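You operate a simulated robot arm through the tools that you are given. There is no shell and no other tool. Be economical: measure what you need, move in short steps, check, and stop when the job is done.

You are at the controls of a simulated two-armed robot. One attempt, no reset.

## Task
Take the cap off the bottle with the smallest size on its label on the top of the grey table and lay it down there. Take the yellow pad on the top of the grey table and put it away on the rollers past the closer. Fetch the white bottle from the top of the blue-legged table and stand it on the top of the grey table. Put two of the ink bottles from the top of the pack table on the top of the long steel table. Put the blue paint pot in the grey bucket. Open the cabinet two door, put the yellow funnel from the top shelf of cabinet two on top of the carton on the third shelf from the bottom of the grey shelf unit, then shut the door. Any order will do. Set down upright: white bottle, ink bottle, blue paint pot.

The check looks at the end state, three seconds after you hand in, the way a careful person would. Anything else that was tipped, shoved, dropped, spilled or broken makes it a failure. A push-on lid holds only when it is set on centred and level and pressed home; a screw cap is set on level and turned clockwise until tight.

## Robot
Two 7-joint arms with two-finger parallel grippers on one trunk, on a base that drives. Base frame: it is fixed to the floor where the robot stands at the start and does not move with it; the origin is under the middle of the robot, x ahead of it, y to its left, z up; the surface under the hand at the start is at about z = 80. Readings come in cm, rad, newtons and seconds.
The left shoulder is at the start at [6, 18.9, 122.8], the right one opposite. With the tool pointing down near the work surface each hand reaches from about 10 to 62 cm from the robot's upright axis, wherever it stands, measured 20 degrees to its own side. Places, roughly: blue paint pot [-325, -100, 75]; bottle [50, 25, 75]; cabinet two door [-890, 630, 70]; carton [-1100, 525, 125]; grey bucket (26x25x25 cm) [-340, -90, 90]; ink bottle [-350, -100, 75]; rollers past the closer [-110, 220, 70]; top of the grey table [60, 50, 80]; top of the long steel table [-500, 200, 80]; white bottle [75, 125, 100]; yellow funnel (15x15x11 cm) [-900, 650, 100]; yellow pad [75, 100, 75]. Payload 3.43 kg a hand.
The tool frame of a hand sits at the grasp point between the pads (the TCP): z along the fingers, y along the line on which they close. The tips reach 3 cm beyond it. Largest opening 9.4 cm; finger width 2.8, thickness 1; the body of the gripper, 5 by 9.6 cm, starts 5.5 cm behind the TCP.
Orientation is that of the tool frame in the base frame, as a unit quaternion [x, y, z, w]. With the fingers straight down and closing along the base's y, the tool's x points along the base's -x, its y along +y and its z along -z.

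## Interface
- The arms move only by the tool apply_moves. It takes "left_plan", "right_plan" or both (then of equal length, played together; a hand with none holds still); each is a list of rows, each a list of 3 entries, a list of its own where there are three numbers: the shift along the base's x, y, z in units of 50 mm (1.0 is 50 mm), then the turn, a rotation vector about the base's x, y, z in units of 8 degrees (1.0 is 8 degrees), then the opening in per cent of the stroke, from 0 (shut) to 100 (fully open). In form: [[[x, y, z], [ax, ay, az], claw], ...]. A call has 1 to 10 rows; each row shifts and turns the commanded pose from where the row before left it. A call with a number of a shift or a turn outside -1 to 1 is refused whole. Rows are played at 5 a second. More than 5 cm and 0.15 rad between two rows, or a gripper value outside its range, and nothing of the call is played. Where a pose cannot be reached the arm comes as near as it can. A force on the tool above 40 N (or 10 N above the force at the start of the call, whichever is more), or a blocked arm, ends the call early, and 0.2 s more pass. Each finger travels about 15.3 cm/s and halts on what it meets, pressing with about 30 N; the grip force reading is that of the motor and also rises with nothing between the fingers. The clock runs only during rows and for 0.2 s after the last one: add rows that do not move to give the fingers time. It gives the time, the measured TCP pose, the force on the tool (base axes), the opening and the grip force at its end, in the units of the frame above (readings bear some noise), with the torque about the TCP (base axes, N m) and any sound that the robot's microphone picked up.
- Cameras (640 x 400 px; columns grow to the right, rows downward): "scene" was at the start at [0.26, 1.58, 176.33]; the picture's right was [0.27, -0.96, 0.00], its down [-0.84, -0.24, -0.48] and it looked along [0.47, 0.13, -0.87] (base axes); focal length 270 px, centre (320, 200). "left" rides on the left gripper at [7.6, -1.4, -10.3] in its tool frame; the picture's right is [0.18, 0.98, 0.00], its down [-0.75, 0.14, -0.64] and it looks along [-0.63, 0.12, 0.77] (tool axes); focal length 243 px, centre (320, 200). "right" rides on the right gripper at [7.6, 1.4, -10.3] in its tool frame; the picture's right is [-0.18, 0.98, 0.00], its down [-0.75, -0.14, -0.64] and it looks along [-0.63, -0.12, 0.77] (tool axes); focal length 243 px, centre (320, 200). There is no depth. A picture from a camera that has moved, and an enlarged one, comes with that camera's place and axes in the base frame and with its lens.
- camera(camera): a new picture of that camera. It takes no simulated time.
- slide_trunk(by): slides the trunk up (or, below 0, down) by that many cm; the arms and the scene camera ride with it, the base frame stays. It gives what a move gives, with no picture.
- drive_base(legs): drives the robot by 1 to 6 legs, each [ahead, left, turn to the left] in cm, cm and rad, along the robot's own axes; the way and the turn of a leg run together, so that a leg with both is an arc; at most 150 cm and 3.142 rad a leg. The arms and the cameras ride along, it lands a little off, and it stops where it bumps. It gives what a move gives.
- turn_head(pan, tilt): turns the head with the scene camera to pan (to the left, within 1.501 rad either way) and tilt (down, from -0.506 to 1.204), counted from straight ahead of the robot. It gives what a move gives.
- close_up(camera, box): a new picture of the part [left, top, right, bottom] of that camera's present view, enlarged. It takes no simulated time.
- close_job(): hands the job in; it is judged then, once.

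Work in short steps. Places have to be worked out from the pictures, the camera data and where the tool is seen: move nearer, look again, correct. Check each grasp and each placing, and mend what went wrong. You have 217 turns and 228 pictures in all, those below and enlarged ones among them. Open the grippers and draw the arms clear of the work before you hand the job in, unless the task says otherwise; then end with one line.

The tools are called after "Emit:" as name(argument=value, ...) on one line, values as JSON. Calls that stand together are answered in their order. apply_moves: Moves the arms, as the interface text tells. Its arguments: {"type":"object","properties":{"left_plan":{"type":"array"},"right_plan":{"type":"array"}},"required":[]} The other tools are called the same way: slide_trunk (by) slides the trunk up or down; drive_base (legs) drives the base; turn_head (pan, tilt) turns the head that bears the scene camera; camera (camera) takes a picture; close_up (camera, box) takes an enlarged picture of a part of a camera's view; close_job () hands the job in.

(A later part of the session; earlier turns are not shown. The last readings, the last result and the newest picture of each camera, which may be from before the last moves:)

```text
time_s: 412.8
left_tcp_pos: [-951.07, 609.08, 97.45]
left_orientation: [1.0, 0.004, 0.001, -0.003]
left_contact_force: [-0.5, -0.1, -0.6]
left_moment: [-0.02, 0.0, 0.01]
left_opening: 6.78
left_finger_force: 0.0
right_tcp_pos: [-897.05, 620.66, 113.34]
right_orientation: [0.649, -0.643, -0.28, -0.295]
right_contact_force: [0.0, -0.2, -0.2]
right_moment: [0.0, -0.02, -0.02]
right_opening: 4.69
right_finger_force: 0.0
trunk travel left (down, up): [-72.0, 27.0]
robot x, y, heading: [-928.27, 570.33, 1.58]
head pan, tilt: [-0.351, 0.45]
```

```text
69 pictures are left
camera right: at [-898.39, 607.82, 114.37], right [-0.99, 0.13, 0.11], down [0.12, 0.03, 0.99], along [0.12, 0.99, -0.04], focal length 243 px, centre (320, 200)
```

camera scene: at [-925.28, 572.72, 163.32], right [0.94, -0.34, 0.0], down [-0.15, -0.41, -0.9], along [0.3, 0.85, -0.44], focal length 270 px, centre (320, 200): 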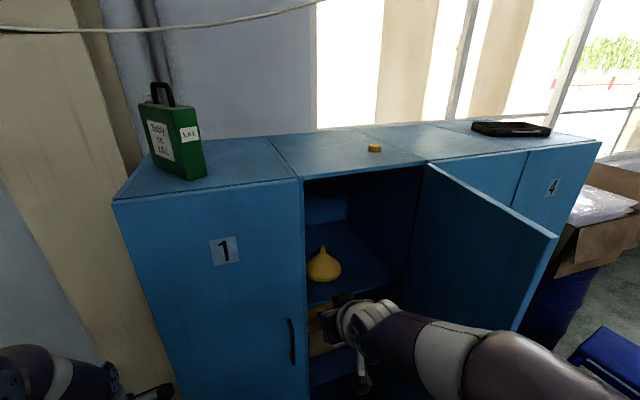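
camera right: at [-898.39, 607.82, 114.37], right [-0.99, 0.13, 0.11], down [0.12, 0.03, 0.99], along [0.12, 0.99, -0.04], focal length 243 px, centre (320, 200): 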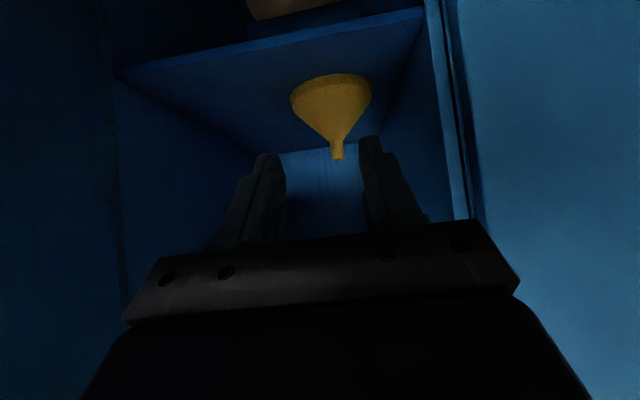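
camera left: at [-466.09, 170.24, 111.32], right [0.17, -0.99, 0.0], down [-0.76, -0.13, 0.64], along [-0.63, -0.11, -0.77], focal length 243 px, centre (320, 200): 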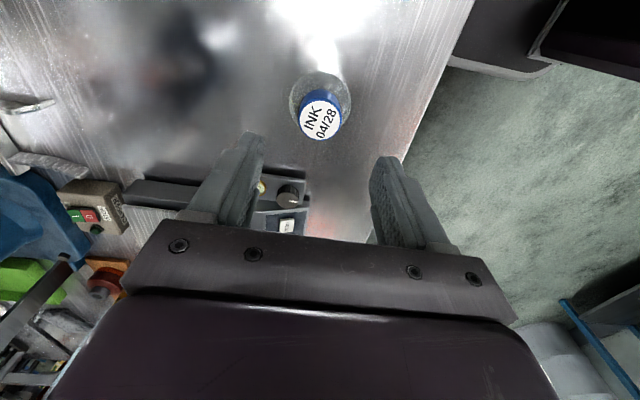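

On line. I advance 15 cm while coming down 4.

Emit:
apply_moves(right_plan=[[[0, 0.8, -0.2], [0, 0, 0], 50], [[0, 0.8, -0.2], [0, 0, 0], 50], [[0, 0.8, -0.2], [0, 0, 0], 50], [[0, 0.6, -0.2], [0, 0, 0], 50], [[0, 0, 0], [0, 0, 0], 50]])

Emit:
camera(camera="right")

```text
time_s: 413.9
left_tcp_pos: [-951.16, 609.01, 97.45]
left_orientation: [1.0, 0.005, -0.001, -0.003]
left_contact_force: [0.7, 0.0, 0.6]
left_moment: [0.01, 0.02, -0.01]
left_opening: 6.75
left_finger_force: 0.0
right_tcp_pos: [-897.14, 635.64, 109.36]
right_orientation: [0.649, -0.644, -0.279, -0.295]
right_contact_force: [0.0, 0.4, 0.4]
right_moment: [-0.02, -0.02, 0.0]
right_opening: 4.71
right_finger_force: 0.0
trunk travel left (down, up): [-72.0, 27.0]
robot x, y, heading: [-928.33, 570.58, 1.577]
head pan, tilt: [-0.351, 0.45]
```

```text
68 pictures are left
camera right: at [-898.58, 622.72, 110.39], right [-0.99, 0.13, 0.11], down [0.12, 0.03, 0.99], along [0.12, 0.99, -0.04], focal length 243 px, centre (320, 200)
```

right: 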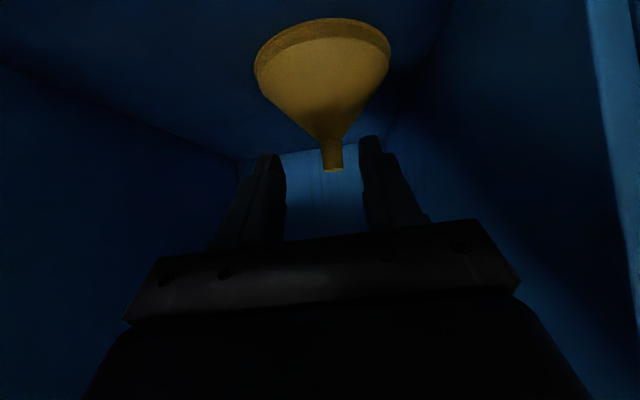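

Spout spans z 103.4–106.6. I make the final advance to [-897.3, 645.5, 106.3] and close.

Emit:
apply_moves(right_plan=[[[-0.02, 0.7, -0.25], [0, 0, 0], 50], [[-0.02, 0.7, -0.2], [0, 0, 0], 50], [[0, 0.58, -0.15], [0, 0, 0], 50], [[0, 0, 0], [0, 0, 0], 50], [[0, 0, 0], [0, 0, 0], 30], [[0, 0, 0], [0, 0, 0], 15], [[0, 0, 0], [0, 0, 0], 8], [[0, 0, 0], [0, 0, 0], 8]])

Emit:
camera(camera="right")

```text
time_s: 415.8
left_tcp_pos: [-951.16, 609.07, 97.46]
left_orientation: [1.0, 0.004, 0.0, -0.003]
left_contact_force: [-0.3, 0.5, -0.5]
left_moment: [-0.01, 0.02, 0.01]
left_opening: 6.77
left_finger_force: 0.1
right_tcp_pos: [-897.27, 645.36, 106.26]
right_orientation: [0.649, -0.644, -0.279, -0.296]
right_contact_force: [1.4, 1.2, 8.1]
right_moment: [0.08, 0.25, -0.08]
right_opening: 2.04
right_finger_force: 30.0
trunk travel left (down, up): [-72.0, 27.0]
robot x, y, heading: [-928.58, 570.3, 1.582]
head pan, tilt: [-0.351, 0.45]
```

```text
67 pictures are left
camera right: at [-898.62, 632.6, 107.41], right [-0.99, 0.13, 0.11], down [0.12, 0.03, 0.99], along [0.12, 0.99, -0.04], focal length 243 px, centre (320, 200)
```

right: 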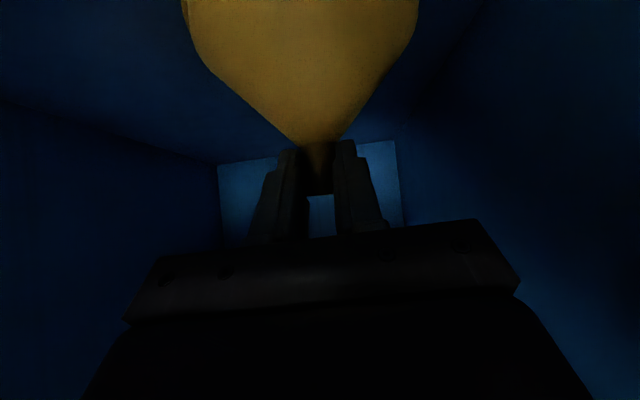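

Spout gripped. I lift 4 cm and retrace the path out of the cabinet.

Emit:
apply_moves(right_plan=[[[0, 0, 0.3], [0, 0, 0], 8], [[0, 0, 0.5], [0, 0, 0], 8], [[0, -0.7, 0.3], [0, 0, 0], 8], [[0, -0.8, 0.2], [0, 0, 0], 8], [[0, -0.8, 0.1], [0, 0, 0], 8], [[0, -0.8, 0.1], [0, 0, 0], 8], [[0, -0.8, 0], [0, 0, 0], 8], [[0, -0.8, 0], [0, 0, 0], 8], [[0, 0, 0], [0, 0, 0], 8]])

Emit:
camera(camera="scene")

```text
time_s: 417.8
left_tcp_pos: [-951.03, 609.24, 97.4]
left_orientation: [1.0, 0.004, -0.001, -0.003]
left_contact_force: [-0.6, -0.3, 0.0]
left_moment: [-0.03, -0.01, 0.02]
left_opening: 6.76
left_finger_force: 0.1
right_tcp_pos: [-897.08, 622.0, 113.39]
right_orientation: [0.649, -0.643, -0.279, -0.294]
right_contact_force: [-0.1, 1.4, -0.5]
right_moment: [-0.05, -0.02, -0.01]
right_opening: 2.04
right_finger_force: 29.8
trunk travel left (down, up): [-72.0, 27.0]
robot x, y, heading: [-928.51, 570.28, 1.576]
head pan, tilt: [-0.351, 0.45]
```

```text
66 pictures are left
camera scene: at [-925.26, 572.83, 163.32], right [0.94, -0.34, 0.0], down [-0.15, -0.41, -0.9], along [0.3, 0.85, -0.44], focal length 270 px, centre (320, 200)
```

scene: 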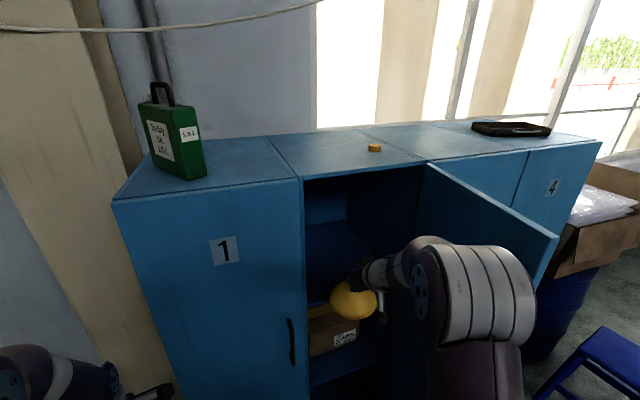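

The funnel is out, but my 48° tilt would hit the upper shelf when placing on the carton. I put it back on the shelf to regrip it at a flatter angle.

Emit:
apply_moves(right_plan=[[[0, 0.8, 0], [0, 0, 0], 8], [[0, 0.8, 0], [0, 0, 0], 8], [[0, 0.8, -0.1], [0, 0, 0], 8], [[0, 0.8, -0.1], [0, 0, 0], 8], [[0, 0.8, -0.2], [0, 0, 0], 8], [[0, 0.67, -0.3], [0, 0, 0], 8], [[0, 0, -0.4], [0, 0, 0], 8], [[0, 0, -0.2], [0, 0, 0], 8], [[0, 0, -0.08], [0, 0, 0], 8], [[0, 0, 0], [0, 0, 0], 8]])

```text
time_s: 419.9
left_tcp_pos: [-951.02, 609.1, 97.56]
left_orientation: [1.0, 0.005, 0.0, -0.004]
left_contact_force: [0.1, -0.1, -0.1]
left_moment: [0.03, 0.02, 0.0]
left_opening: 6.78
left_finger_force: 0.1
right_tcp_pos: [-897.3, 645.45, 106.74]
right_orientation: [0.649, -0.644, -0.279, -0.294]
right_contact_force: [-0.4, 0.4, 0.2]
right_moment: [0.0, -0.03, 0.01]
right_opening: 2.02
right_finger_force: 29.8
trunk travel left (down, up): [-72.0, 27.0]
robot x, y, heading: [-928.35, 570.16, 1.578]
head pan, tilt: [-0.351, 0.45]
```

I lower the last 4 mm, release, rotate to about 24° tilt around the spout, and regrip.

Emit:
apply_moves(right_plan=[[[0, 0, -0.06], [0, 0, 0], 8], [[0, 0, -0.04], [0, 0, 0], 8], [[0, 0, 0], [0, 0, 0], 25], [[0, 0, 0], [0, 0, 0], 35], [[0, 0, 0], [-1, 0, 0], 35], [[0, 0, 0], [-1, 0, 0], 35], [[0, 0.06, 0], [-1, 0, 0], 35], [[0, 0, 0], [0, 0, 0], 35]])

Emit:
camera(camera="right")

```text
time_s: 421.8
left_tcp_pos: [-951.2, 609.05, 97.4]
left_orientation: [1.0, 0.005, 0.0, -0.003]
left_contact_force: [-0.8, -0.5, 0.0]
left_moment: [0.01, -0.01, -0.02]
left_opening: 6.76
left_finger_force: 0.0
right_tcp_pos: [-897.7, 642.83, 104.96]
right_orientation: [0.668, -0.661, -0.234, -0.248]
right_contact_force: [-0.2, 0.7, -0.3]
right_moment: [-0.02, 0.0, 0.0]
right_opening: 3.3
right_finger_force: 0.1
right hand out of reach, approached as far as the arm can: row 5, 6, 7
trunk travel left (down, up): [-72.0, 27.0]
robot x, y, heading: [-928.01, 570.26, 1.577]
head pan, tilt: [-0.351, 0.45]
```

```text
65 pictures are left
camera right: at [-899.08, 630.27, 107.94], right [-0.99, 0.14, 0.1], down [0.12, 0.17, 0.98], along [0.12, 0.98, -0.18], focal length 243 px, centre (320, 200)
```

right: 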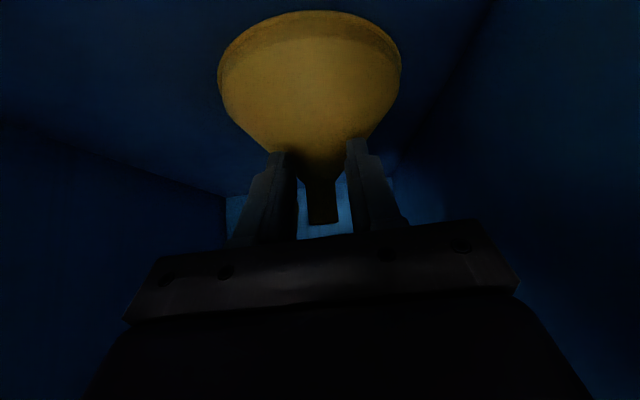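

I used the wrong sign (it went steeper). I rotate +28° the other way, to ≈22° tilt, restoring the position.

Emit:
apply_moves(right_plan=[[[0.02, 0.1, 0.1], [0.9, 0, 0], 38], [[0.02, 0.2, 0.05], [0.9, 0, 0], 38], [[0.02, 0.2, 0.05], [0.9, 0, 0], 38], [[0.02, 0.1, 0], [0.8, 0, 0], 38], [[0, 0, 0], [0, 0, 0], 38]])

Emit:
camera(camera="right")

```text
time_s: 422.9
left_tcp_pos: [-951.13, 609.11, 97.41]
left_orientation: [1.0, 0.005, 0.0, -0.003]
left_contact_force: [0.2, -0.6, -0.5]
left_moment: [0.0, 0.0, 0.01]
left_opening: 6.77
left_finger_force: 0.2
right_tcp_pos: [-897.41, 645.94, 105.98]
right_orientation: [0.599, -0.592, -0.375, -0.386]
right_contact_force: [-0.4, -0.2, -0.5]
right_moment: [-0.01, -0.03, -0.02]
right_opening: 3.58
right_finger_force: 0.1
right hand out of reach, approached as far as the arm can: row 3
trunk travel left (down, up): [-72.0, 27.0]
robot x, y, heading: [-928.39, 570.46, 1.573]
head pan, tilt: [-0.351, 0.45]
```

```text
64 pictures are left
camera right: at [-898.65, 633.34, 103.37], right [-0.99, 0.08, 0.15], down [0.12, -0.27, 0.96], along [0.11, 0.96, 0.25], focal length 243 px, centre (320, 200)
```

right: 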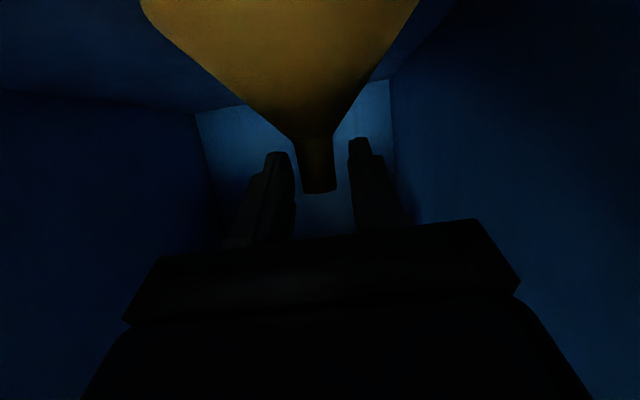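

Tilt is now 24.7° and the spout is between the fingers. I close and lift.

Emit:
apply_moves(right_plan=[[[0, 0, 0], [0, 0, 0], 25], [[0, 0, 0], [0, 0, 0], 10], [[0, 0, 0], [0, 0, 0], 8], [[0, 0, 0], [0, 0, 0], 8], [[0, 0, 0.3], [0, 0, 0], 8], [[0, 0, 0.4], [0, 0, 0], 8], [[0, -0.4, 0.2], [0, 0, 0], 8], [[0, 0, 0], [0, 0, 0], 8]])

Emit:
camera(camera="right")

```text
time_s: 424.8
left_tcp_pos: [-951.09, 609.22, 97.32]
left_orientation: [1.0, 0.004, 0.0, -0.002]
left_contact_force: [-0.8, -0.4, -0.2]
left_moment: [-0.01, 0.02, -0.01]
left_opening: 6.77
left_finger_force: 0.1
right_tcp_pos: [-897.39, 643.86, 110.44]
right_orientation: [0.6, -0.592, -0.375, -0.385]
right_contact_force: [0.3, 0.1, -0.3]
right_moment: [-0.02, -0.01, 0.01]
right_opening: 2.07
right_finger_force: 30.5
trunk travel left (down, up): [-72.0, 27.0]
robot x, y, heading: [-928.31, 570.19, 1.581]
head pan, tilt: [-0.351, 0.45]
```

```text
63 pictures are left
camera right: at [-898.59, 631.23, 107.78], right [-0.99, 0.08, 0.15], down [0.12, -0.26, 0.96], along [0.11, 0.96, 0.25], focal length 243 px, centre (320, 200)
```

right: 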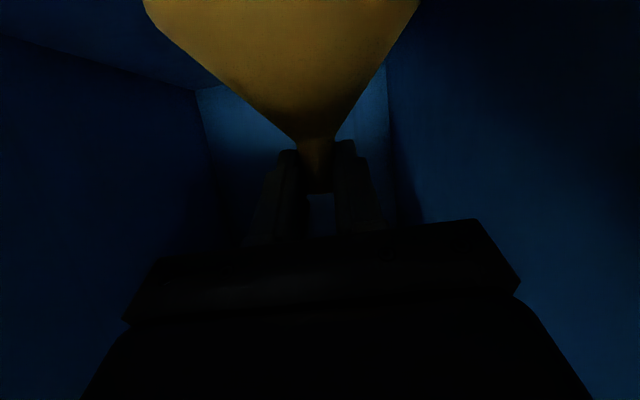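

Held again at a flatter angle. I leave the cabinet with the base: back 38, left 57, then turn to face -x.

Emit:
drive_base(legs=[[-38, 0, 0], [0, 57, 0], [0, 0, 1.565]])

Emit:
turn_head(pan=0.0, tilt=0.3)

Emit:
slide_trunk(by=27)

Emit:
camera(camera="scene")

```text
time_s: 433.9
left_tcp_pos: [-1021.51, 506.12, 97.48]
left_orientation: [0.684, 0.73, -0.002, -0.002]
left_contact_force: [0.0, -0.4, -0.1]
left_moment: [0.0, -0.01, 0.02]
left_opening: 6.77
left_finger_force: 0.1
right_tcp_pos: [-1058.92, 557.93, 110.47]
right_orientation: [0.842, 0.03, -0.538, 0.009]
right_contact_force: [0.3, 0.0, -0.2]
right_moment: [0.02, -0.03, 0.02]
right_opening: 2.08
right_finger_force: 30.2
trunk travel left (down, up): [-72.0, 27.0]
robot x, y, heading: [-983.66, 531.0, -3.078]
head pan, tilt: [-0.351, 0.45]
```

```text
time_s: 434.8
left_tcp_pos: [-1021.4, 506.14, 97.31]
left_orientation: [0.684, 0.73, -0.002, -0.003]
left_contact_force: [0.2, 0.0, 0.7]
left_moment: [-0.02, -0.02, 0.0]
left_opening: 6.75
left_finger_force: 0.0
right_tcp_pos: [-1058.96, 557.9, 110.47]
right_orientation: [0.842, 0.028, -0.538, 0.008]
right_contact_force: [0.1, 0.1, -0.2]
right_moment: [0.02, -0.03, 0.01]
right_opening: 2.04
right_finger_force: 29.9
trunk travel left (down, up): [-72.0, 27.0]
robot x, y, heading: [-983.82, 530.79, -3.078]
head pan, tilt: [0.0, 0.3]
```

```text
time_s: 437.5
left_tcp_pos: [-1021.43, 506.15, 124.43]
left_orientation: [0.684, 0.73, -0.001, -0.002]
left_contact_force: [0.4, 0.0, -0.4]
left_moment: [-0.03, -0.03, 0.0]
left_opening: 6.77
left_finger_force: 0.1
right_tcp_pos: [-1059.02, 557.91, 137.47]
right_orientation: [0.842, 0.029, -0.538, 0.008]
right_contact_force: [0.5, 0.6, -0.2]
right_moment: [0.02, -0.03, 0.04]
right_opening: 2.04
right_finger_force: 30.2
trunk travel left (down, up): [-99.0, 0.0]
robot x, y, heading: [-983.72, 531.04, -3.077]
head pan, tilt: [0.0, 0.3]
```

```text
62 pictures are left
camera scene: at [-987.29, 530.57, 191.71], right [-0.06, 1.0, 0.0], down [0.3, 0.02, -0.96], along [-0.95, -0.06, -0.3], focal length 270 px, centre (320, 200)
```

scene: 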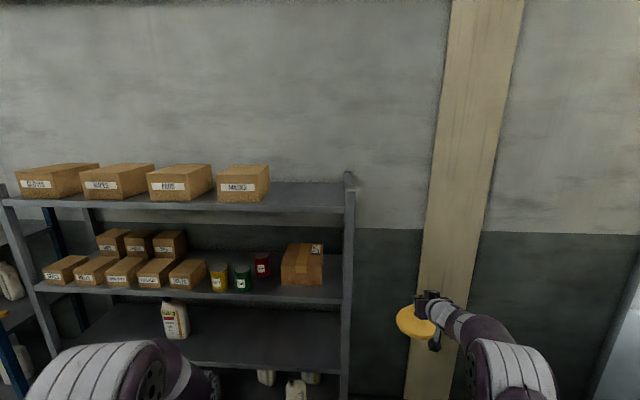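

I enlarge the carton on the third shelf to measure it.

Emit:
close_up(camera="scene", box=[190, 160, 370, 320])

```text
2.50 times, centred on (280, 240) of scene
camera zoom: at [-987.29, 530.57, 191.71], right [-0.06, 1.0, 0.0], down [0.3, 0.02, -0.96], along [-0.95, -0.06, -0.3], focal length 674 px, centre (420, 100)
```

zoom: 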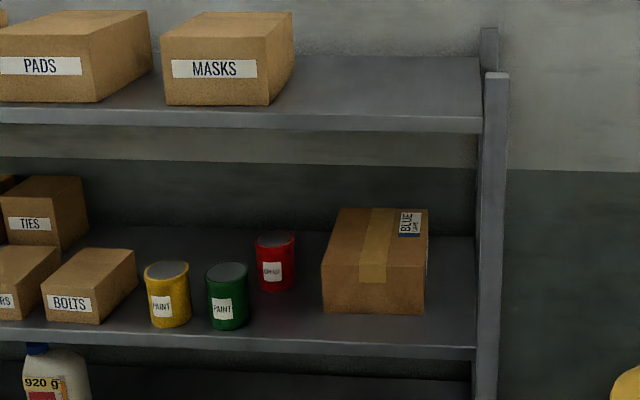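

Carton: front x≈-1095, y 506–525, top z≈126; upper shelf underside z≈156. I approach with heading 200° to stay clear of the labeller: turn, then shift to put the funnel in front of the carton.

Emit:
drive_base(legs=[[0, 0, 0.284], [12.3, 16.6, 0]])

Emit:
apply_moves(right_plan=[[[0, 0, 0.2], [0, 0, 0], 8], [[0, 0, 0.2], [0, 0, 0], 8], [[0, 0, 0], [0, 0, 0], 8]])

Emit:
camera(camera="scene")

Emit:
camera(camera="right")

```text
time_s: 440.1
left_tcp_pos: [-1018.27, 477.12, 124.45]
left_orientation: [0.571, 0.821, -0.005, -0.001]
left_contact_force: [-0.4, 0.1, 0.5]
left_moment: [-0.01, 0.01, 0.02]
left_opening: 6.76
left_finger_force: 0.1
right_tcp_pos: [-1069.18, 515.83, 137.56]
right_orientation: [0.828, 0.151, -0.532, 0.088]
right_contact_force: [0.1, 0.5, -0.5]
right_moment: [0.01, -0.02, 0.0]
right_opening: 2.07
right_finger_force: 30.5
trunk travel left (down, up): [-99.0, 0.0]
robot x, y, heading: [-989.6, 511.22, -2.785]
head pan, tilt: [0.0, 0.3]
```

```text
time_s: 440.9
left_tcp_pos: [-1018.38, 476.61, 124.39]
left_orientation: [0.571, 0.821, -0.001, -0.002]
left_contact_force: [-0.3, 0.4, -0.5]
left_moment: [0.0, -0.01, -0.01]
left_opening: 6.79
left_finger_force: 0.0
right_tcp_pos: [-1069.35, 515.3, 139.38]
right_orientation: [0.83, 0.151, -0.53, 0.086]
right_contact_force: [0.3, -0.6, -0.8]
right_moment: [0.02, 0.01, -0.01]
right_opening: 2.04
right_finger_force: 29.8
trunk travel left (down, up): [-99.0, 0.0]
robot x, y, heading: [-989.96, 511.5, -2.788]
head pan, tilt: [0.0, 0.3]
```

```text
60 pictures are left
camera scene: at [-992.85, 509.78, 191.71], right [-0.35, 0.94, 0.0], down [0.28, 0.1, -0.95], along [-0.9, -0.33, -0.3], focal length 270 px, centre (320, 200)
```

scene: 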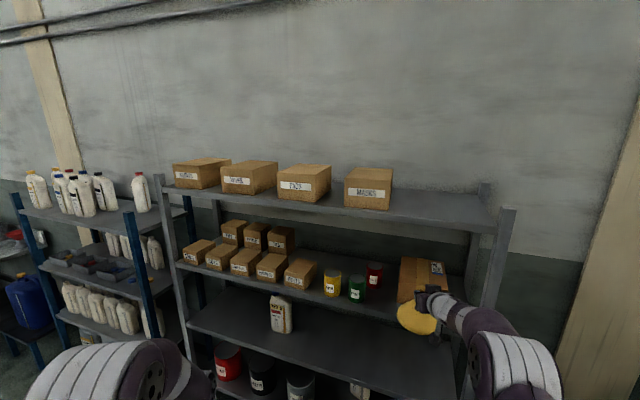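

```text
59 pictures are left
camera right: at [-1057.05, 518.21, 136.72], right [0.26, -0.95, 0.15], down [0.21, 0.21, 0.96], along [-0.94, -0.22, 0.25], focal length 243 px, centre (320, 200)
```

right: 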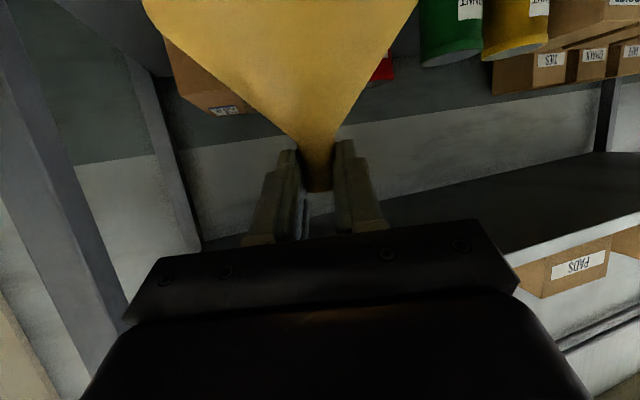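

I drive the funnel in under the upper shelf in two stages; first 20 cm.

Emit:
drive_base(legs=[[19, -7.1, 0]])

Emit:
camera(camera="right")

Emit:
close_up(camera="scene", box=[340, 160, 580, 360])

```text
time_s: 442.5
left_tcp_pos: [-1038.71, 476.7, 124.44]
left_orientation: [0.572, 0.82, -0.003, -0.003]
left_contact_force: [1.5, 0.4, -0.3]
left_moment: [0.03, 0.04, 0.02]
left_opening: 6.75
left_finger_force: 0.1
right_tcp_pos: [-1089.51, 515.89, 139.67]
right_orientation: [0.829, 0.149, -0.533, 0.085]
right_contact_force: [0.4, -0.8, 0.0]
right_moment: [0.03, -0.03, 0.01]
right_opening: 2.03
right_finger_force: 30.0
trunk travel left (down, up): [-99.0, 0.0]
robot x, y, heading: [-1010.01, 511.36, -2.789]
head pan, tilt: [0.0, 0.3]
```

```text
58 pictures are left
camera right: at [-1077.13, 518.58, 136.99], right [0.26, -0.95, 0.15], down [0.21, 0.21, 0.96], along [-0.94, -0.22, 0.26], focal length 243 px, centre (320, 200)
```

right: 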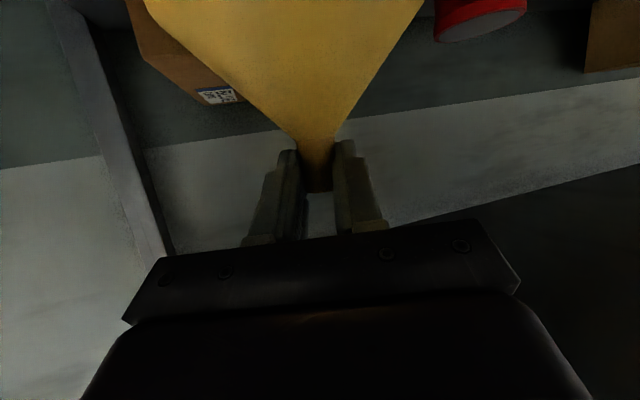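

```text
2.00 times, centred on (460, 260) of scene
camera zoom: at [-1012.76, 509.97, 191.73], right [-0.34, 0.94, 0.0], down [0.27, 0.1, -0.96], along [-0.9, -0.33, -0.29], focal length 539 px, centre (40, 80)
```

zoom: 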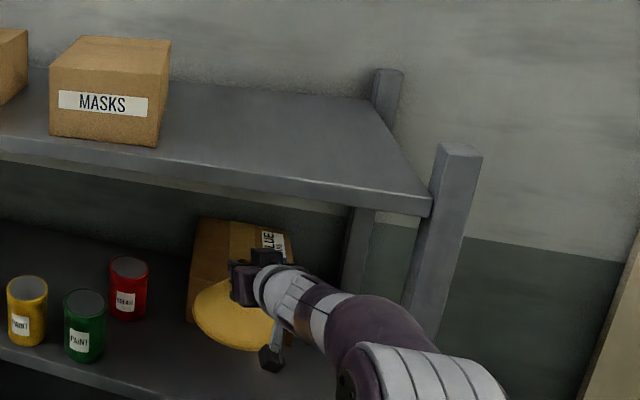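

It fits. The carton's top may be nearer z≈128–130, so I raise 1.3 cm before going the rest of the way in.

Emit:
apply_moves(right_plan=[[[0, 0, 0.25], [0, 0, 0], 8], [[0, 0, 0], [0, 0, 0], 8]])

Emit:
drive_base(legs=[[7, -2.7, 0], [5.5, -2, 0]])

Emit:
close_up(camera="scene", box=[340, 160, 580, 360])

```text
time_s: 443.1
left_tcp_pos: [-1038.77, 476.9, 124.49]
left_orientation: [0.572, 0.82, -0.003, -0.003]
left_contact_force: [0.1, -0.3, 0.0]
left_moment: [0.01, 0.04, 0.02]
left_opening: 6.77
left_finger_force: 0.0
right_tcp_pos: [-1089.55, 515.85, 140.93]
right_orientation: [0.829, 0.149, -0.532, 0.085]
right_contact_force: [-0.1, -0.4, -0.1]
right_moment: [0.01, -0.01, -0.01]
right_opening: 2.04
right_finger_force: 30.0
trunk travel left (down, up): [-99.0, 0.0]
robot x, y, heading: [-1010.03, 511.55, -2.789]
head pan, tilt: [0.0, 0.3]
```

```text
time_s: 444.7
left_tcp_pos: [-1051.26, 476.81, 124.68]
left_orientation: [0.571, 0.821, -0.006, -0.005]
left_contact_force: [0.7, -0.4, 0.9]
left_moment: [0.01, 0.08, 0.03]
left_opening: 6.75
left_finger_force: 0.0
right_tcp_pos: [-1101.92, 515.8, 141.13]
right_orientation: [0.828, 0.15, -0.534, 0.084]
right_contact_force: [1.1, 0.4, 0.1]
right_moment: [0.01, -0.03, -0.01]
right_opening: 2.05
right_finger_force: 30.0
trunk travel left (down, up): [-99.0, 0.0]
robot x, y, heading: [-1023.51, 511.64, -2.787]
head pan, tilt: [0.0, 0.3]
```

```text
2.00 times, centred on (460, 260) of scene
camera zoom: at [-1024.95, 510.07, 191.73], right [-0.35, 0.94, 0.0], down [0.27, 0.1, -0.96], along [-0.9, -0.33, -0.29], focal length 539 px, centre (40, 80)
```

zoom: 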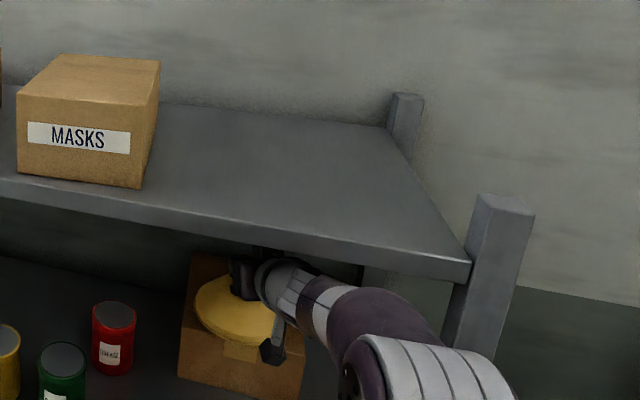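

The funnel is above the carton. I nudge 1 cm to +y and lower slowly until it touches.

Emit:
apply_moves(right_plan=[[[0, 0.2, 0], [0, 0, 0], 8], [[0, 0, -0.1], [0, 0, 0], 8], [[0, 0, -0.1], [0, 0, 0], 8], [[0, 0, -0.1], [0, 0, 0], 8], [[0, 0, -0.1], [0, 0, 0], 8], [[0, 0, -0.06], [0, 0, 0], 8], [[0, 0, -0.06], [0, 0, 0], 8], [[0, 0, -0.06], [0, 0, 0], 8]])

Emit:
close_up(camera="scene", box=[340, 220, 520, 370])

```text
time_s: 445.9
left_tcp_pos: [-1052.11, 476.85, 124.53]
left_orientation: [0.571, 0.821, -0.003, -0.002]
left_contact_force: [-0.1, -0.1, 0.4]
left_moment: [-0.02, -0.01, -0.05]
left_opening: 6.77
left_finger_force: 0.1
right_tcp_pos: [-1103.06, 516.75, 139.89]
right_orientation: [0.823, 0.149, -0.541, 0.085]
right_contact_force: [3.3, -0.6, 9.6]
right_moment: [0.22, -0.23, -0.03]
right_opening: 2.04
right_finger_force: 30.1
trunk travel left (down, up): [-99.0, 0.0]
robot x, y, heading: [-1023.25, 511.29, -2.792]
head pan, tilt: [0.0, 0.3]
stopped in row 6 (right hand): the force on the tool passed its limit at 43 N (the readings are from after the stop); the commanded pose is now the measured one
```

```text
2.67 times, centred on (430, 295) of scene
camera zoom: at [-1026.39, 510.07, 191.69], right [-0.35, 0.94, 0.0], down [0.28, 0.1, -0.96], along [-0.9, -0.33, -0.29], focal length 719 px, centre (27, -53)
```

zoom: 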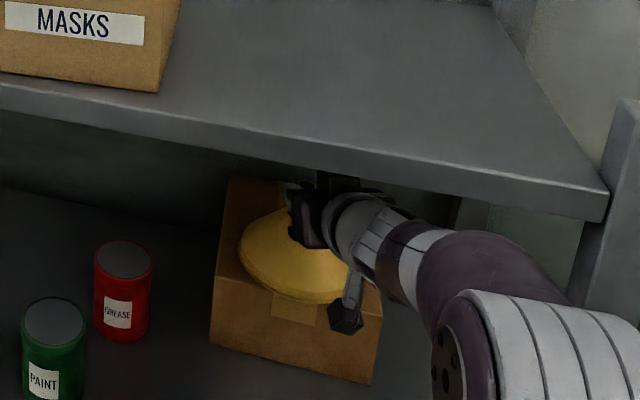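

Contact at TCP 139.9, but the carton's front edge now seems at x≈-1104, i.e. the funnel would overhang, and the carton may sit farther in than I measured. I lift, back out, and re-measure.

Emit:
apply_moves(right_plan=[[[0, 0, 0.1], [0, 0, 0], 8], [[0, 0, 0.15], [0, 0, 0], 8], [[0, 0, 0], [0, 0, 0], 8]])

Emit:
drive_base(legs=[[-12.5, 4.7, 0], [-19, 7.1, 0]])

Emit:
close_up(camera="scene", box=[300, 180, 520, 340])

```text
time_s: 446.7
left_tcp_pos: [-1052.27, 476.84, 124.36]
left_orientation: [0.571, 0.821, -0.004, -0.002]
left_contact_force: [-1.2, -0.2, -0.9]
left_moment: [0.01, 0.0, 0.03]
left_opening: 6.77
left_finger_force: 0.1
right_tcp_pos: [-1103.23, 516.65, 140.8]
right_orientation: [0.825, 0.149, -0.538, 0.085]
right_contact_force: [-0.8, -0.1, 0.0]
right_moment: [0.01, -0.01, 0.01]
right_opening: 2.05
right_finger_force: 29.9
trunk travel left (down, up): [-99.0, 0.0]
robot x, y, heading: [-1023.55, 511.35, -2.785]
head pan, tilt: [0.0, 0.3]
```

```text
time_s: 449.3
left_tcp_pos: [-1018.6, 476.87, 124.29]
left_orientation: [0.571, 0.821, -0.001, 0.001]
left_contact_force: [-0.5, -0.6, 0.3]
left_moment: [0.01, 0.0, 0.02]
left_opening: 6.77
left_finger_force: 0.1
right_tcp_pos: [-1069.88, 516.52, 140.57]
right_orientation: [0.826, 0.15, -0.536, 0.086]
right_contact_force: [-1.4, 0.8, -0.5]
right_moment: [0.03, -0.01, 0.01]
right_opening: 2.08
right_finger_force: 29.7
trunk travel left (down, up): [-99.0, 0.0]
robot x, y, heading: [-989.28, 511.32, -2.779]
head pan, tilt: [0.0, 0.3]
```

```text
2.50 times, centred on (410, 260) of scene
camera zoom: at [-993.4, 510.07, 191.69], right [-0.35, 0.94, 0.0], down [0.28, 0.1, -0.95], along [-0.89, -0.33, -0.3], focal length 674 px, centre (95, 50)
```

zoom: 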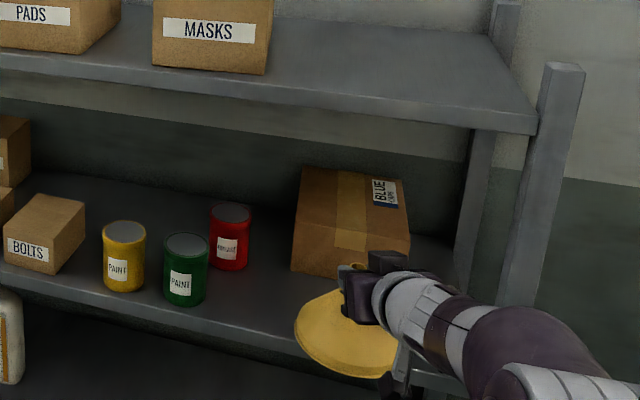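

The carton has been pushed ~9 cm inward by the funnel's rim. I want to draw it back: I'll use the left hand, tilted forward, pressing on the carton's top and dragging. First I square up and shift to y≈540.

Emit:
drive_base(legs=[[0, 0, -0.363], [0, -29, 0]])

Emit:
apply_moves(left_plan=[[[-0.5, 0, 0.2], [0, 1, 0], 0], [[-0.5, 0, 0.2], [0, 1, 0], 0], [[-0.5, 0, 0.2], [0, 1, 0], 0], [[-0.5, 0, 0.2], [0, 1, 0], 0], [[-0.5, 0, 0.2], [0, 1, 0], 0], [[-0.5, 0, 0.2], [0, 1, 0], 0], [[-0.5, 0, 0.2], [0, 1, 0], 0], [[-0.5, 0, 0], [0, 0, 0], 0]])

Emit:
camera(camera="scene")

```text
time_s: 450.9
left_tcp_pos: [-1028.64, 489.58, 124.51]
left_orientation: [0.706, 0.708, -0.003, -0.003]
left_contact_force: [0.0, -0.2, 0.5]
left_moment: [0.02, -0.01, 0.0]
left_opening: 6.76
left_finger_force: 0.0
right_tcp_pos: [-1062.9, 544.4, 140.81]
right_orientation: [0.839, 0.003, -0.545, -0.009]
right_contact_force: [0.1, 0.2, -0.7]
right_moment: [0.0, 0.03, 0.03]
right_opening: 2.05
right_finger_force: 30.8
trunk travel left (down, up): [-99.0, 0.0]
robot x, y, heading: [-989.66, 511.97, -3.14]
head pan, tilt: [0.0, 0.3]
stopped in leg 1: the robot was blocked; the commanded pose is now the measured one
```

```text
time_s: 452.7
left_tcp_pos: [-1047.89, 489.92, 129.78]
left_orientation: [0.635, 0.631, -0.307, -0.323]
left_contact_force: [-0.6, -0.2, 0.9]
left_moment: [0.0, 0.01, 0.01]
left_opening: 0.0
left_finger_force: 30.1
left hand out of reach, approached as far as the arm can: row 6, 7
right_tcp_pos: [-1062.93, 544.42, 140.82]
right_orientation: [0.839, 0.004, -0.545, -0.009]
right_contact_force: [0.7, 0.4, 0.0]
right_moment: [-0.03, -0.02, -0.01]
right_opening: 2.05
right_finger_force: 29.9
trunk travel left (down, up): [-99.0, 0.0]
robot x, y, heading: [-989.49, 512.38, -3.139]
head pan, tilt: [0.0, 0.3]
```

```text
53 pictures are left
camera scene: at [-993.04, 511.84, 191.72], right [0.0, 1.0, 0.0], down [0.3, 0.0, -0.96], along [-0.96, 0.0, -0.3], focal length 270 px, centre (320, 200)
```

scene: 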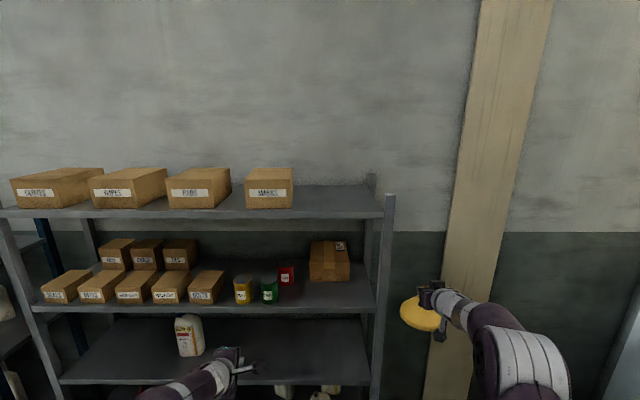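

The base touched something behind (labeller side); I move forward 7 and right 26, extending the left arm and drawing the right one back a little.

Emit:
drive_base(legs=[[7, 0, 0], [0, -26, 0]])

Emit:
apply_moves(left_plan=[[[-0.6, 0, 0.3], [0, 0, 0], 0], [[-0.6, 0, 0.3], [0, 0, 0], 0], [[-0.6, 0, 0.3], [0, 0, 0], 0], [[-0.6, 0, 0.2], [0, 0, 0], 0], [[0, 0, 0], [0, 0, 0], 0]], right_plan=[[[0.4, 0, 0], [0, 0, 0], 8], [[0.4, 0, 0], [0, 0, 0], 8], [[0.4, 0, 0], [0, 0, 0], 8], [[0.4, 0, 0], [0, 0, 0], 8], [[0, 0, 0], [0, 0, 0], 8]])

Emit:
camera(camera="scene")

```text
time_s: 455.2
left_tcp_pos: [-1054.81, 515.42, 129.73]
left_orientation: [0.634, 0.633, -0.306, -0.322]
left_contact_force: [-0.3, -0.8, 0.6]
left_moment: [0.0, 0.06, -0.03]
left_opening: 0.0
left_finger_force: 29.9
right_tcp_pos: [-1070.19, 569.77, 140.79]
right_orientation: [0.838, 0.007, -0.545, -0.008]
right_contact_force: [0.3, -0.8, -0.7]
right_moment: [0.01, -0.04, 0.0]
right_opening: 2.06
right_finger_force: 30.0
trunk travel left (down, up): [-99.0, 0.0]
robot x, y, heading: [-996.7, 538.55, -3.128]
head pan, tilt: [0.0, 0.3]
```

```text
time_s: 456.4
left_tcp_pos: [-1066.94, 515.52, 135.33]
left_orientation: [0.633, 0.633, -0.307, -0.323]
left_contact_force: [0.1, -0.3, 0.5]
left_moment: [0.01, -0.02, 0.01]
left_opening: 0.0
left_finger_force: 29.8
right_tcp_pos: [-1062.13, 569.96, 140.96]
right_orientation: [0.838, 0.007, -0.546, -0.007]
right_contact_force: [-0.9, -0.3, -0.5]
right_moment: [0.0, 0.0, -0.01]
right_opening: 2.05
right_finger_force: 30.6
trunk travel left (down, up): [-99.0, 0.0]
robot x, y, heading: [-996.45, 538.2, -3.132]
head pan, tilt: [0.0, 0.3]
```

```text
52 pictures are left
camera scene: at [-1000.08, 537.92, 191.72], right [-0.01, 1.0, 0.0], down [0.3, 0.0, -0.96], along [-0.96, -0.01, -0.3], focal length 270 px, centre (320, 200)
```

scene: 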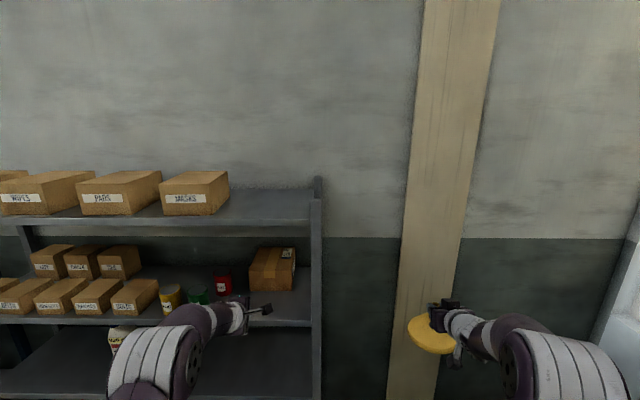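

Aligned with the carton. I lower to z≈132 (for upper-shelf clearance) and drive in 37.5 cm.

Emit:
apply_moves(left_plan=[[[0, 0, -0.35], [0, 0, 0], 0], [[0, 0, -0.33], [0, 0, 0], 0], [[0, 0, 0], [0, 0, 0], 0]])

Emit:
drive_base(legs=[[25, 0, -0.008], [12.5, 0, 0]])

Emit:
close_up(camera="scene", box=[160, 200, 360, 360])

Emit:
camera(camera="left")

```text
time_s: 457.2
left_tcp_pos: [-1066.82, 515.53, 131.96]
left_orientation: [0.634, 0.633, -0.307, -0.322]
left_contact_force: [0.2, -0.3, -0.2]
left_moment: [-0.05, 0.01, -0.04]
left_opening: 0.0
left_finger_force: 29.8
right_tcp_pos: [-1062.16, 570.23, 140.91]
right_orientation: [0.838, 0.007, -0.546, -0.006]
right_contact_force: [1.5, 0.5, -0.7]
right_moment: [0.01, 0.01, -0.02]
right_opening: 2.03
right_finger_force: 29.6
trunk travel left (down, up): [-99.0, 0.0]
robot x, y, heading: [-996.61, 538.1, -3.133]
head pan, tilt: [0.0, 0.3]
```

```text
time_s: 459.9
left_tcp_pos: [-1104.28, 515.9, 132.52]
left_orientation: [0.634, 0.629, -0.309, -0.326]
left_contact_force: [4.7, -0.3, 23.6]
left_moment: [-0.23, 0.32, 0.02]
left_opening: 0.0
left_finger_force: 30.1
right_tcp_pos: [-1098.95, 570.43, 141.09]
right_orientation: [0.837, 0.003, -0.547, -0.009]
right_contact_force: [-1.1, 0.0, -0.3]
right_moment: [0.01, 0.01, 0.0]
right_opening: 2.02
right_finger_force: 30.2
trunk travel left (down, up): [-99.0, 0.0]
robot x, y, heading: [-1034.35, 538.14, -3.14]
head pan, tilt: [0.0, 0.3]
```

```text
2.50 times, centred on (260, 280) of scene
camera zoom: at [-1037.06, 537.97, 191.74], right [0.0, 1.0, 0.0], down [0.29, 0.0, -0.96], along [-0.96, 0.0, -0.29], focal length 674 px, centre (470, 0)
```

zoom: 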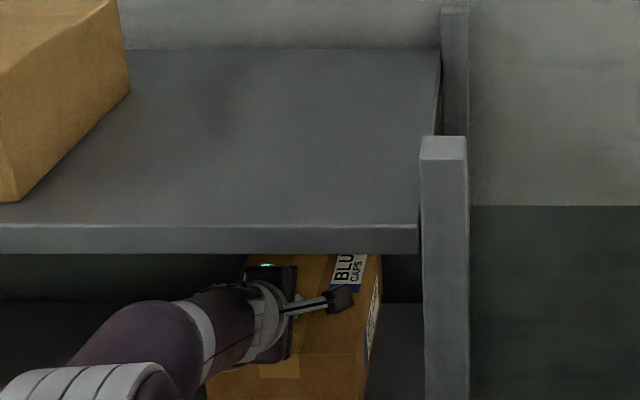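

```text
50 pictures are left
camera left: at [-1096.67, 523.2, 139.94], right [0.59, 0.19, -0.79], down [0.59, -0.77, 0.26], along [-0.56, -0.61, -0.56], focal length 243 px, centre (320, 200)
```

left: 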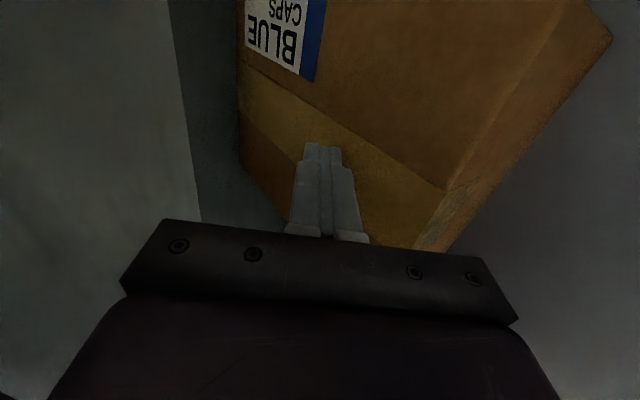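

The fingers already press the carton's top with ~24 N (top ≈ z 130). I simply drag: back 10 cm.

Emit:
drive_base(legs=[[-10, 0, 0]])

Emit:
close_up(camera="scene", box=[160, 200, 360, 360])

```text
time_s: 461.0
left_tcp_pos: [-1094.92, 515.61, 132.54]
left_orientation: [0.633, 0.63, -0.31, -0.326]
left_contact_force: [-8.6, -1.4, 18.4]
left_moment: [-0.23, 0.54, -0.08]
left_opening: 0.0
left_finger_force: 29.7
right_tcp_pos: [-1089.86, 570.14, 140.86]
right_orientation: [0.838, 0.005, -0.546, -0.008]
right_contact_force: [-0.2, -0.6, -1.1]
right_moment: [0.01, 0.02, 0.0]
right_opening: 2.03
right_finger_force: 30.7
trunk travel left (down, up): [-99.0, 0.0]
robot x, y, heading: [-1024.53, 537.87, -3.136]
head pan, tilt: [0.0, 0.3]
```

```text
2.50 times, centred on (260, 280) of scene
camera zoom: at [-1027.94, 537.96, 191.73], right [-0.01, 1.0, 0.0], down [0.3, 0.0, -0.96], along [-0.96, -0.01, -0.3], focal length 674 px, centre (470, 0)
```

zoom: 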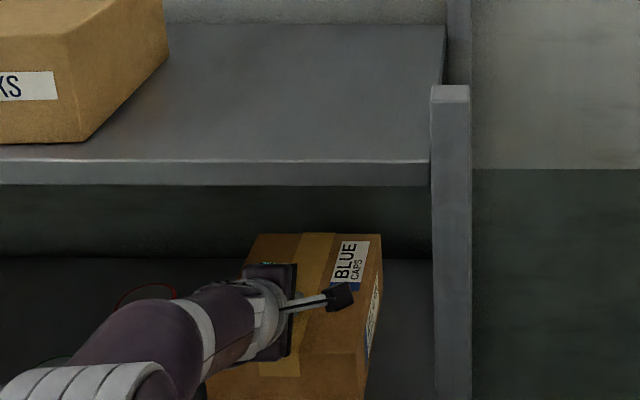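

The carton came along and is back where it was. I raise the fingers 1 cm and back out.

Emit:
apply_moves(left_plan=[[[0, 0, 0.15], [0, 0, 0], 0], [[0, 0, 0.15], [0, 0, 0], 0], [[0, 0, 0], [0, 0, 0], 0]])

Emit:
drive_base(legs=[[-32, 0, 0]])

Emit:
close_up(camera="scene", box=[140, 190, 360, 350])

```text
time_s: 461.8
left_tcp_pos: [-1094.97, 515.53, 133.88]
left_orientation: [0.633, 0.63, -0.31, -0.326]
left_contact_force: [-0.8, 0.3, 0.2]
left_moment: [-0.02, -0.04, -0.02]
left_opening: 0.0
left_finger_force: 30.0
right_tcp_pos: [-1089.92, 570.02, 140.99]
right_orientation: [0.838, 0.004, -0.546, -0.009]
right_contact_force: [-0.1, 0.2, -0.4]
right_moment: [0.0, 0.01, 0.04]
right_opening: 2.04
right_finger_force: 30.1
trunk travel left (down, up): [-99.0, 0.0]
robot x, y, heading: [-1024.12, 538.29, -3.136]
head pan, tilt: [0.0, 0.3]
```

```text
time_s: 463.9
left_tcp_pos: [-1062.85, 515.37, 133.71]
left_orientation: [0.631, 0.632, -0.31, -0.324]
left_contact_force: [0.1, -0.2, -0.2]
left_moment: [-0.03, 0.01, -0.04]
left_opening: 0.01
left_finger_force: 30.2
right_tcp_pos: [-1058.19, 569.91, 140.8]
right_orientation: [0.839, 0.008, -0.544, -0.006]
right_contact_force: [0.2, 0.2, -1.0]
right_moment: [-0.02, -0.02, 0.01]
right_opening: 2.02
right_finger_force: 30.1
trunk travel left (down, up): [-99.0, 0.0]
robot x, y, heading: [-992.29, 538.31, -3.129]
head pan, tilt: [0.0, 0.3]
```

```text
2.50 times, centred on (250, 270) of scene
camera zoom: at [-996.16, 538.08, 191.71], right [-0.01, 1.0, 0.0], down [0.3, 0.0, -0.95], along [-0.95, -0.01, -0.3], focal length 674 px, centre (495, 25)
```

zoom: 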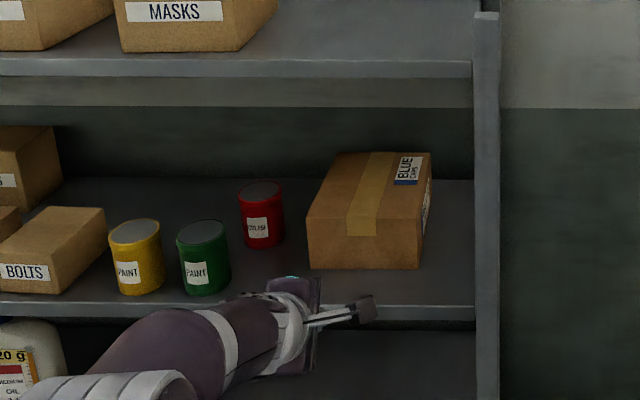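

The carton is back in place; from the close left-camera view its front edge is now ≈x -1090, top z≈129.8. I retract the left arm, raise the funnel to clear 130, and return to the 200° approach.

Emit:
apply_moves(left_plan=[[[0.8, 0, 0], [0, 0, 0], 0], [[0.8, 0, 0], [0, 0, 0], 0], [[0.8, 0, 0], [0, 0, 0], 0], [[0.5, 0, 0], [0, 0, 0], 0]], right_plan=[[[0, 0, 0.15], [0, 0, 0], 8], [[0, 0, 0.15], [0, 0, 0], 8], [[0, 0, 0.12], [0, 0, 0], 8], [[0, 0, 0], [0, 0, 0], 8]])

Emit:
drive_base(legs=[[0, 0, 0.345], [11, 27.5, 0]])

Emit:
close_up(camera="scene", box=[300, 180, 540, 360])

```text
time_s: 464.9
left_tcp_pos: [-1048.66, 515.53, 133.7]
left_orientation: [0.633, 0.631, -0.309, -0.326]
left_contact_force: [-0.8, -0.3, -0.2]
left_moment: [-0.02, 0.01, -0.03]
left_opening: 0.0
left_finger_force: 29.6
left hand out of reach, approached as far as the arm can: row 4
right_tcp_pos: [-1057.98, 570.08, 143.13]
right_orientation: [0.838, 0.007, -0.546, -0.006]
right_contact_force: [-0.5, 0.3, -0.5]
right_moment: [-0.01, 0.0, -0.02]
right_opening: 2.02
right_finger_force: 29.5
trunk travel left (down, up): [-99.0, 0.0]
robot x, y, heading: [-991.54, 538.3, -3.135]
head pan, tilt: [0.0, 0.3]
```

```text
time_s: 468.1
left_tcp_pos: [-1037.97, 467.41, 133.78]
left_orientation: [0.512, 0.732, -0.362, -0.266]
left_contact_force: [0.1, -0.6, 0.7]
left_moment: [0.0, -0.03, -0.03]
left_opening: 0.01
left_finger_force: 29.9
right_tcp_pos: [-1065.3, 515.5, 143.04]
right_orientation: [0.824, 0.154, -0.537, 0.09]
right_contact_force: [-0.4, -0.3, -0.5]
right_moment: [0.02, 0.0, 0.03]
right_opening: 1.99
right_finger_force: 30.0
trunk travel left (down, up): [-99.0, 0.0]
robot x, y, heading: [-992.87, 508.1, -2.778]
head pan, tilt: [0.0, 0.3]
```

```text
2.22 times, centred on (420, 270) of scene
camera zoom: at [-996.0, 507.08, 191.72], right [-0.36, 0.93, 0.0], down [0.28, 0.1, -0.96], along [-0.89, -0.34, -0.3], focal length 599 px, centre (98, 44)
```

zoom: 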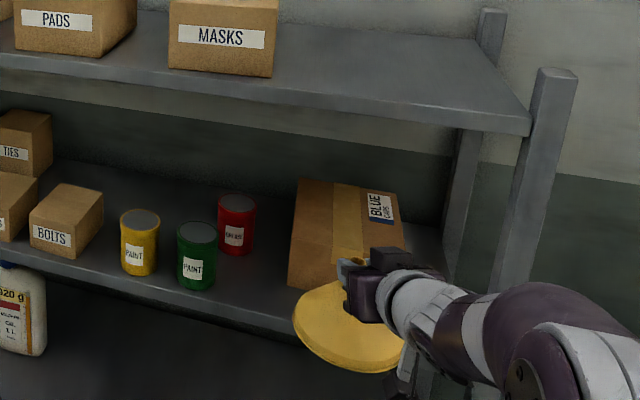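

Funnel bottom is at ≈131.7, above the carton's top. I drive in to put the funnel's centre ≈10 cm behind the carton's front.

Emit:
drive_base(legs=[[18, -7.1, 0], [13.8, -5.5, 0]])

Emit:
close_up(camera="scene", box=[320, 190, 540, 370])

Emit:
camera(camera="right")

```text
time_s: 470.6
left_tcp_pos: [-1072.18, 468.12, 133.7]
left_orientation: [0.513, 0.731, -0.362, -0.268]
left_contact_force: [0.7, 0.6, -0.5]
left_moment: [0.03, 0.02, -0.02]
left_opening: 0.01
left_finger_force: 30.0
right_tcp_pos: [-1099.29, 516.24, 143.08]
right_orientation: [0.824, 0.152, -0.539, 0.087]
right_contact_force: [0.5, 0.2, -0.8]
right_moment: [0.03, -0.04, 0.01]
right_opening: 1.99
right_finger_force: 30.1
trunk travel left (down, up): [-99.0, 0.0]
robot x, y, heading: [-1026.66, 508.62, -2.785]
head pan, tilt: [0.0, 0.3]
```

```text
2.22 times, centred on (430, 280) of scene
camera zoom: at [-1029.95, 507.33, 191.72], right [-0.35, 0.94, 0.0], down [0.28, 0.1, -0.96], along [-0.89, -0.34, -0.29], focal length 599 px, centre (76, 22)
```

zoom: 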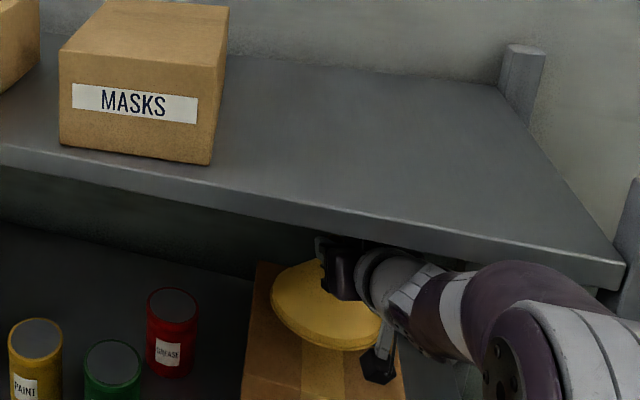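

```text
45 pictures are left
camera right: at [-1087.05, 519.15, 140.29], right [0.27, -0.95, 0.15], down [0.22, 0.21, 0.95], along [-0.94, -0.22, 0.27], focal length 243 px, centre (320, 200)
```

right: 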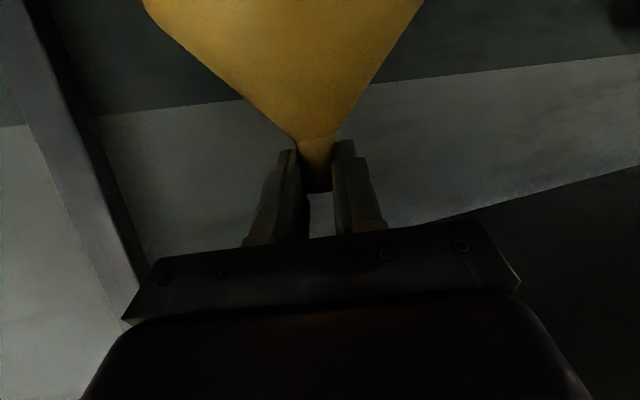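

The funnel is fully over the carton's top. I lower in mm steps to contact.

Emit:
apply_moves(right_plan=[[[0, 0, -0.1], [0, 0, 0], 8], [[0, 0, -0.08], [0, 0, 0], 8], [[0, 0, -0.06], [0, 0, 0], 8], [[0, 0, -0.06], [0, 0, 0], 8], [[0, 0, -0.05], [0, 0, 0], 8]])

```text
time_s: 471.8
left_tcp_pos: [-1072.31, 468.2, 133.78]
left_orientation: [0.514, 0.731, -0.361, -0.268]
left_contact_force: [-0.6, 0.5, -0.3]
left_moment: [0.03, 0.0, 0.0]
left_opening: 0.01
left_finger_force: 30.2
right_tcp_pos: [-1099.31, 516.17, 141.32]
right_orientation: [0.824, 0.152, -0.538, 0.088]
right_contact_force: [-0.1, -0.6, -1.0]
right_moment: [0.04, 0.0, 0.03]
right_opening: 2.0
right_finger_force: 30.2
trunk travel left (down, up): [-99.0, 0.0]
robot x, y, heading: [-1026.78, 508.42, -2.784]
head pan, tilt: [0.0, 0.3]
```

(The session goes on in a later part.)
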